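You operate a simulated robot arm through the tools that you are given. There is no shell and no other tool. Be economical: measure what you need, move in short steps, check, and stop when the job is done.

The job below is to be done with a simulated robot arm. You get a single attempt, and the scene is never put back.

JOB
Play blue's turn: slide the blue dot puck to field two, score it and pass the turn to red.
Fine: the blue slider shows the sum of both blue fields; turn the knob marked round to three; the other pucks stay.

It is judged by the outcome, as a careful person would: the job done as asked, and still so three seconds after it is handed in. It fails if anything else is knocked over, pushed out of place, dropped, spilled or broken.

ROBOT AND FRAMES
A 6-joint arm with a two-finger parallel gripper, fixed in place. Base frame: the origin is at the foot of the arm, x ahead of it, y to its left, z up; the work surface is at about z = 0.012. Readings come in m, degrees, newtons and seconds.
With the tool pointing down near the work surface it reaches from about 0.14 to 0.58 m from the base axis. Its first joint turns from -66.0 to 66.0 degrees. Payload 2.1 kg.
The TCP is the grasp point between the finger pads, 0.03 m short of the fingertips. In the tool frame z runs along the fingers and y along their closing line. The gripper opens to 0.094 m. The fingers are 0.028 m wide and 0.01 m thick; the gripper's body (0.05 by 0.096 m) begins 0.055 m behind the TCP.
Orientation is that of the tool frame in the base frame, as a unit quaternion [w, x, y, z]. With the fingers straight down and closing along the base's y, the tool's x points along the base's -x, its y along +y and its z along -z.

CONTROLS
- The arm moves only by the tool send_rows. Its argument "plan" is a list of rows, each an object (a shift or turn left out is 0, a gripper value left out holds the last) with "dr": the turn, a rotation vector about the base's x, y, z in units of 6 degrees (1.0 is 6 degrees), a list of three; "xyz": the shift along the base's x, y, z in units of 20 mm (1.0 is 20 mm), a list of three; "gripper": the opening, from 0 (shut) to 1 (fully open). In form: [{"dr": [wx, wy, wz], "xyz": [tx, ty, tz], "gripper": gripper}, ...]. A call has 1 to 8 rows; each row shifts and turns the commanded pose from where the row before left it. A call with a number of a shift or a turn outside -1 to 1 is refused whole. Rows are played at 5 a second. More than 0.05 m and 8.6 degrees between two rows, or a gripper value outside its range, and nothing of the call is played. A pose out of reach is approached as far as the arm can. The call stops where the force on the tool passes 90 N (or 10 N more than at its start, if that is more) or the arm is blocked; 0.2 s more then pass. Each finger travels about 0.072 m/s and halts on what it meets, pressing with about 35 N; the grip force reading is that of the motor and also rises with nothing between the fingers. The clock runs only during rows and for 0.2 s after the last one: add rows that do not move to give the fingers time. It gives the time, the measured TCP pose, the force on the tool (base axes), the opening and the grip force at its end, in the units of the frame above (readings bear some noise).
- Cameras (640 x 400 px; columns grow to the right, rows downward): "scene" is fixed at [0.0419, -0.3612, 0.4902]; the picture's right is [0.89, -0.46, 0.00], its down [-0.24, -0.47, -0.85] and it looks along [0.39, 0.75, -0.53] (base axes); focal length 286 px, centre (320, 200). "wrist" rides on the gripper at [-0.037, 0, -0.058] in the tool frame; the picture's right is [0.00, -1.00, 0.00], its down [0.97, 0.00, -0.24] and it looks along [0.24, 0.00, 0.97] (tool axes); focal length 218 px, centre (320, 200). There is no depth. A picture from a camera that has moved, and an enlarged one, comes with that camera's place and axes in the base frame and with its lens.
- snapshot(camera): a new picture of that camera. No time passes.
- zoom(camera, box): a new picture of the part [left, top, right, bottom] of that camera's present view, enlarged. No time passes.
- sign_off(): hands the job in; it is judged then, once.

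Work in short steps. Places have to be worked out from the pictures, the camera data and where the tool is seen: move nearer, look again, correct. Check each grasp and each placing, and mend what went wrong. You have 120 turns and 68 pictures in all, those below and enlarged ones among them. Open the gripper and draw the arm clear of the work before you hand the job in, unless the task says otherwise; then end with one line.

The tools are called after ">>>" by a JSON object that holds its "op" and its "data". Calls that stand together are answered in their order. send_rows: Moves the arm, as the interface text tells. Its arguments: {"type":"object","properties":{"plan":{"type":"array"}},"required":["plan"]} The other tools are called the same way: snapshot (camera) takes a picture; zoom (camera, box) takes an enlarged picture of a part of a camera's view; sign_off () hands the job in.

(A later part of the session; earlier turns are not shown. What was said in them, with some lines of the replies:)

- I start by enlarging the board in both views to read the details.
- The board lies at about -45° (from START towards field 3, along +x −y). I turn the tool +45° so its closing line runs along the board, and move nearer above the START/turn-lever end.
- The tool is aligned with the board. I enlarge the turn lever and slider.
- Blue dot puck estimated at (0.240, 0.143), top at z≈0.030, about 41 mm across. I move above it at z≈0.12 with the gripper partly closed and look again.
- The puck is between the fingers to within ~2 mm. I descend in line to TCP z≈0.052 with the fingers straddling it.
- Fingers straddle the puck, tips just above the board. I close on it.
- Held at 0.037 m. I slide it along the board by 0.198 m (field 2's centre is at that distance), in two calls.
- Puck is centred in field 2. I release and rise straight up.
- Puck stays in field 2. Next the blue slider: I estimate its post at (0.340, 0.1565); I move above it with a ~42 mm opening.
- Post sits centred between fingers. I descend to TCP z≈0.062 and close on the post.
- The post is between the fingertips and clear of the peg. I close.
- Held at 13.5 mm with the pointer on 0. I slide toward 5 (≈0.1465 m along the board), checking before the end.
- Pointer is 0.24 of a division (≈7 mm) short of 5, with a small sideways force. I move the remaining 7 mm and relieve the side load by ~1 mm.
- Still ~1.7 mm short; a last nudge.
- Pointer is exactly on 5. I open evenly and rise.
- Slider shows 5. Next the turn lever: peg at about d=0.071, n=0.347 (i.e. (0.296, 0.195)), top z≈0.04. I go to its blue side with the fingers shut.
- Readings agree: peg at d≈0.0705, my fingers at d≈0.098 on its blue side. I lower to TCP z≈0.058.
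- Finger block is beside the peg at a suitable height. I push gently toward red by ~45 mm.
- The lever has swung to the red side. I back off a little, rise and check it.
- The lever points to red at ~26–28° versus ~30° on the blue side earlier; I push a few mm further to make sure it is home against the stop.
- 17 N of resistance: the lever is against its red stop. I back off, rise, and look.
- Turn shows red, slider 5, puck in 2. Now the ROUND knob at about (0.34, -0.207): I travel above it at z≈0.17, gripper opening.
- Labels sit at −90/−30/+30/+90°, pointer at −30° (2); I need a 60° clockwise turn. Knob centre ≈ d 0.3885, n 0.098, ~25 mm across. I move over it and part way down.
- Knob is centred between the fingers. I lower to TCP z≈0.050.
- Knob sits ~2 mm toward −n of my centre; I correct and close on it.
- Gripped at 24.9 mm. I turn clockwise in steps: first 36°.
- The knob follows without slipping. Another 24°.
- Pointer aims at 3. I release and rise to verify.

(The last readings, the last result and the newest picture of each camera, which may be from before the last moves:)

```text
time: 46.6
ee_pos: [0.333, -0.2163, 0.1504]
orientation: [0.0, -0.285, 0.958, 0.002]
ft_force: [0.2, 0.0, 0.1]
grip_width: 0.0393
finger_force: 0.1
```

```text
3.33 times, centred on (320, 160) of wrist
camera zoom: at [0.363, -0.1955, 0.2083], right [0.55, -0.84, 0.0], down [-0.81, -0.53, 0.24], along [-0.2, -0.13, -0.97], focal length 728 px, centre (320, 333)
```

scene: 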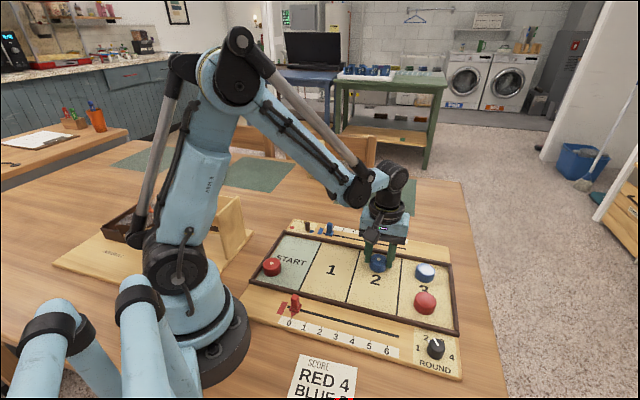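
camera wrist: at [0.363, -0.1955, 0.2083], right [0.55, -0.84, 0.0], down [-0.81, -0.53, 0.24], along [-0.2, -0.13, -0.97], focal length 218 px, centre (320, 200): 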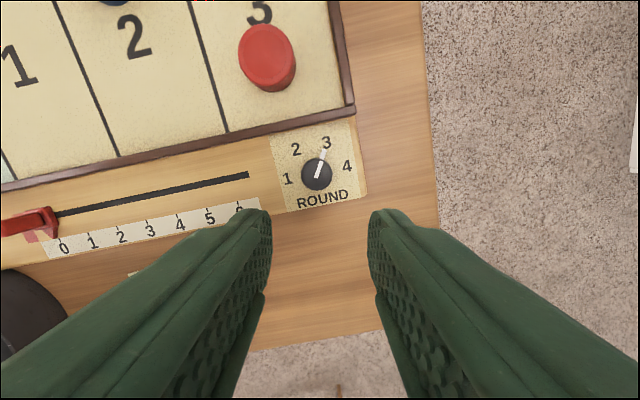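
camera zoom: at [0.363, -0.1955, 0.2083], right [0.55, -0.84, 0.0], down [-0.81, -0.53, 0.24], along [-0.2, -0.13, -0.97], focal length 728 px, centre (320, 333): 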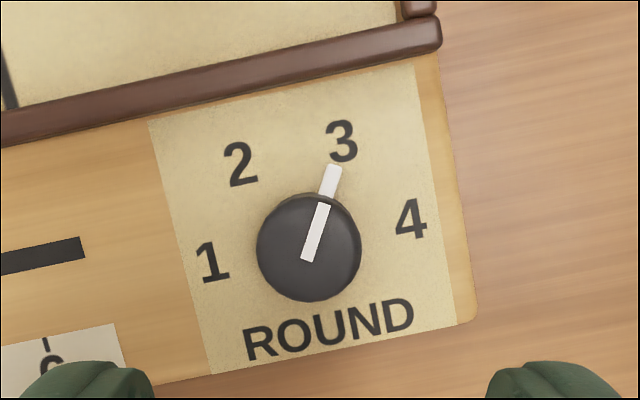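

Knob points to 3. I raise the arm clear, open the gripper, and take a final overview.

>>> {"op": "send_rows", "data": {"plan": [{"xyz": [0, 0.3, 1], "gripper": 1}, {"xyz": [0, 0.3, 1]}, {"xyz": [-0.3, 0.5, 1]}, {"xyz": [-0.3, 0.5, 1]}, {"xyz": [-0.3, 0.8, 1]}, {"xyz": [-0.3, 0.8, 1]}, {"xyz": [-0.3, 0.8, 1]}, {"xyz": [-0.3, 0.8, 1]}]}}

>>> {"op": "send_rows", "data": {"plan": [{"xyz": [0, 1, 0]}, {"xyz": [0, 1, 0]}, {"xyz": [0, 1, 0]}, {"xyz": [0, 1, 0]}, {"xyz": [0, 1, 0]}, {"xyz": [0, 1, 0]}, {}]}}

>>> {"op": "snapshot", "data": {"camera": "wrist"}}

>>> {"op": "zoom", "data": {"camera": "scene", "box": [230, 200, 480, 400]}}

```text
time: 48.4
ee_pos: [0.2963, -0.1189, 0.3121]
orientation: [0.001, -0.285, 0.959, 0.001]
ft_force: [0.0, 0.7, 0.6]
grip_width: 0.094
finger_force: 0.0
```

```text
time: 50.0
ee_pos: [0.2966, 0.0, 0.3095]
orientation: [0.0, -0.284, 0.959, 0.001]
ft_force: [-1.0, 0.2, 0.2]
grip_width: 0.0941
finger_force: 0.0
```

```text
24 pictures are left
camera wrist: at [0.3267, 0.0209, 0.3682], right [0.54, -0.84, 0.0], down [-0.81, -0.53, 0.24], along [-0.2, -0.13, -0.97], focal length 218 px, centre (320, 200)
```

wrist: 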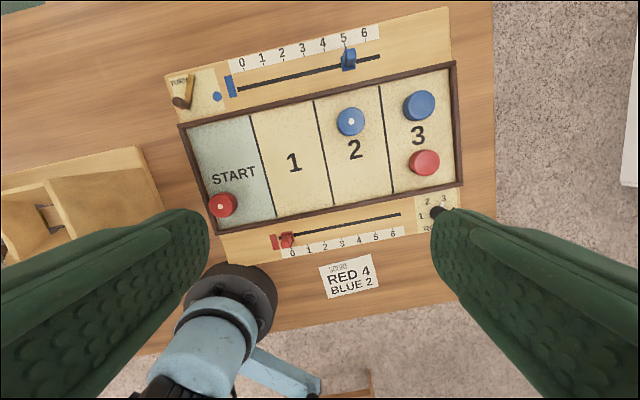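

```text
2.00 times, centred on (355, 300) of scene
camera zoom: at [0.0419, -0.3612, 0.4902], right [0.89, -0.46, 0.0], down [-0.24, -0.47, -0.85], along [0.39, 0.75, -0.53], focal length 571 px, centre (250, 0)
```

zoom: 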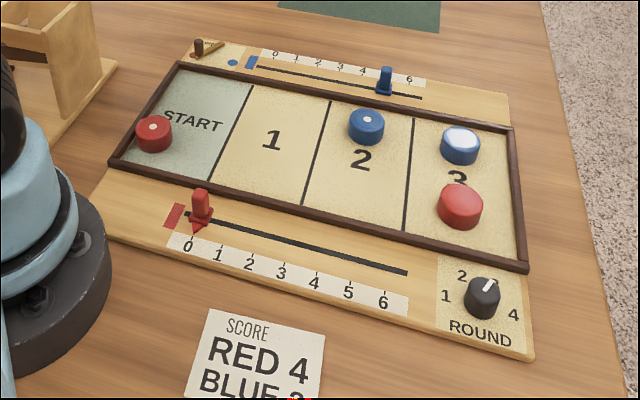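

The final pictures show the blue dot puck in field 2, the blue slider on 5, the turn lever on red and the knob on 3. The other pucks have not moved and the arm is clear, so I hand it in.

>>> {"op": "sign_off", "data": {}}

```text
The job is handed in.
```

Blue's turn is played: the blue dot puck is in field two, the blue slider shows 5, the turn is passed to red, the round knob is at three, and the other pucks were left where they were.
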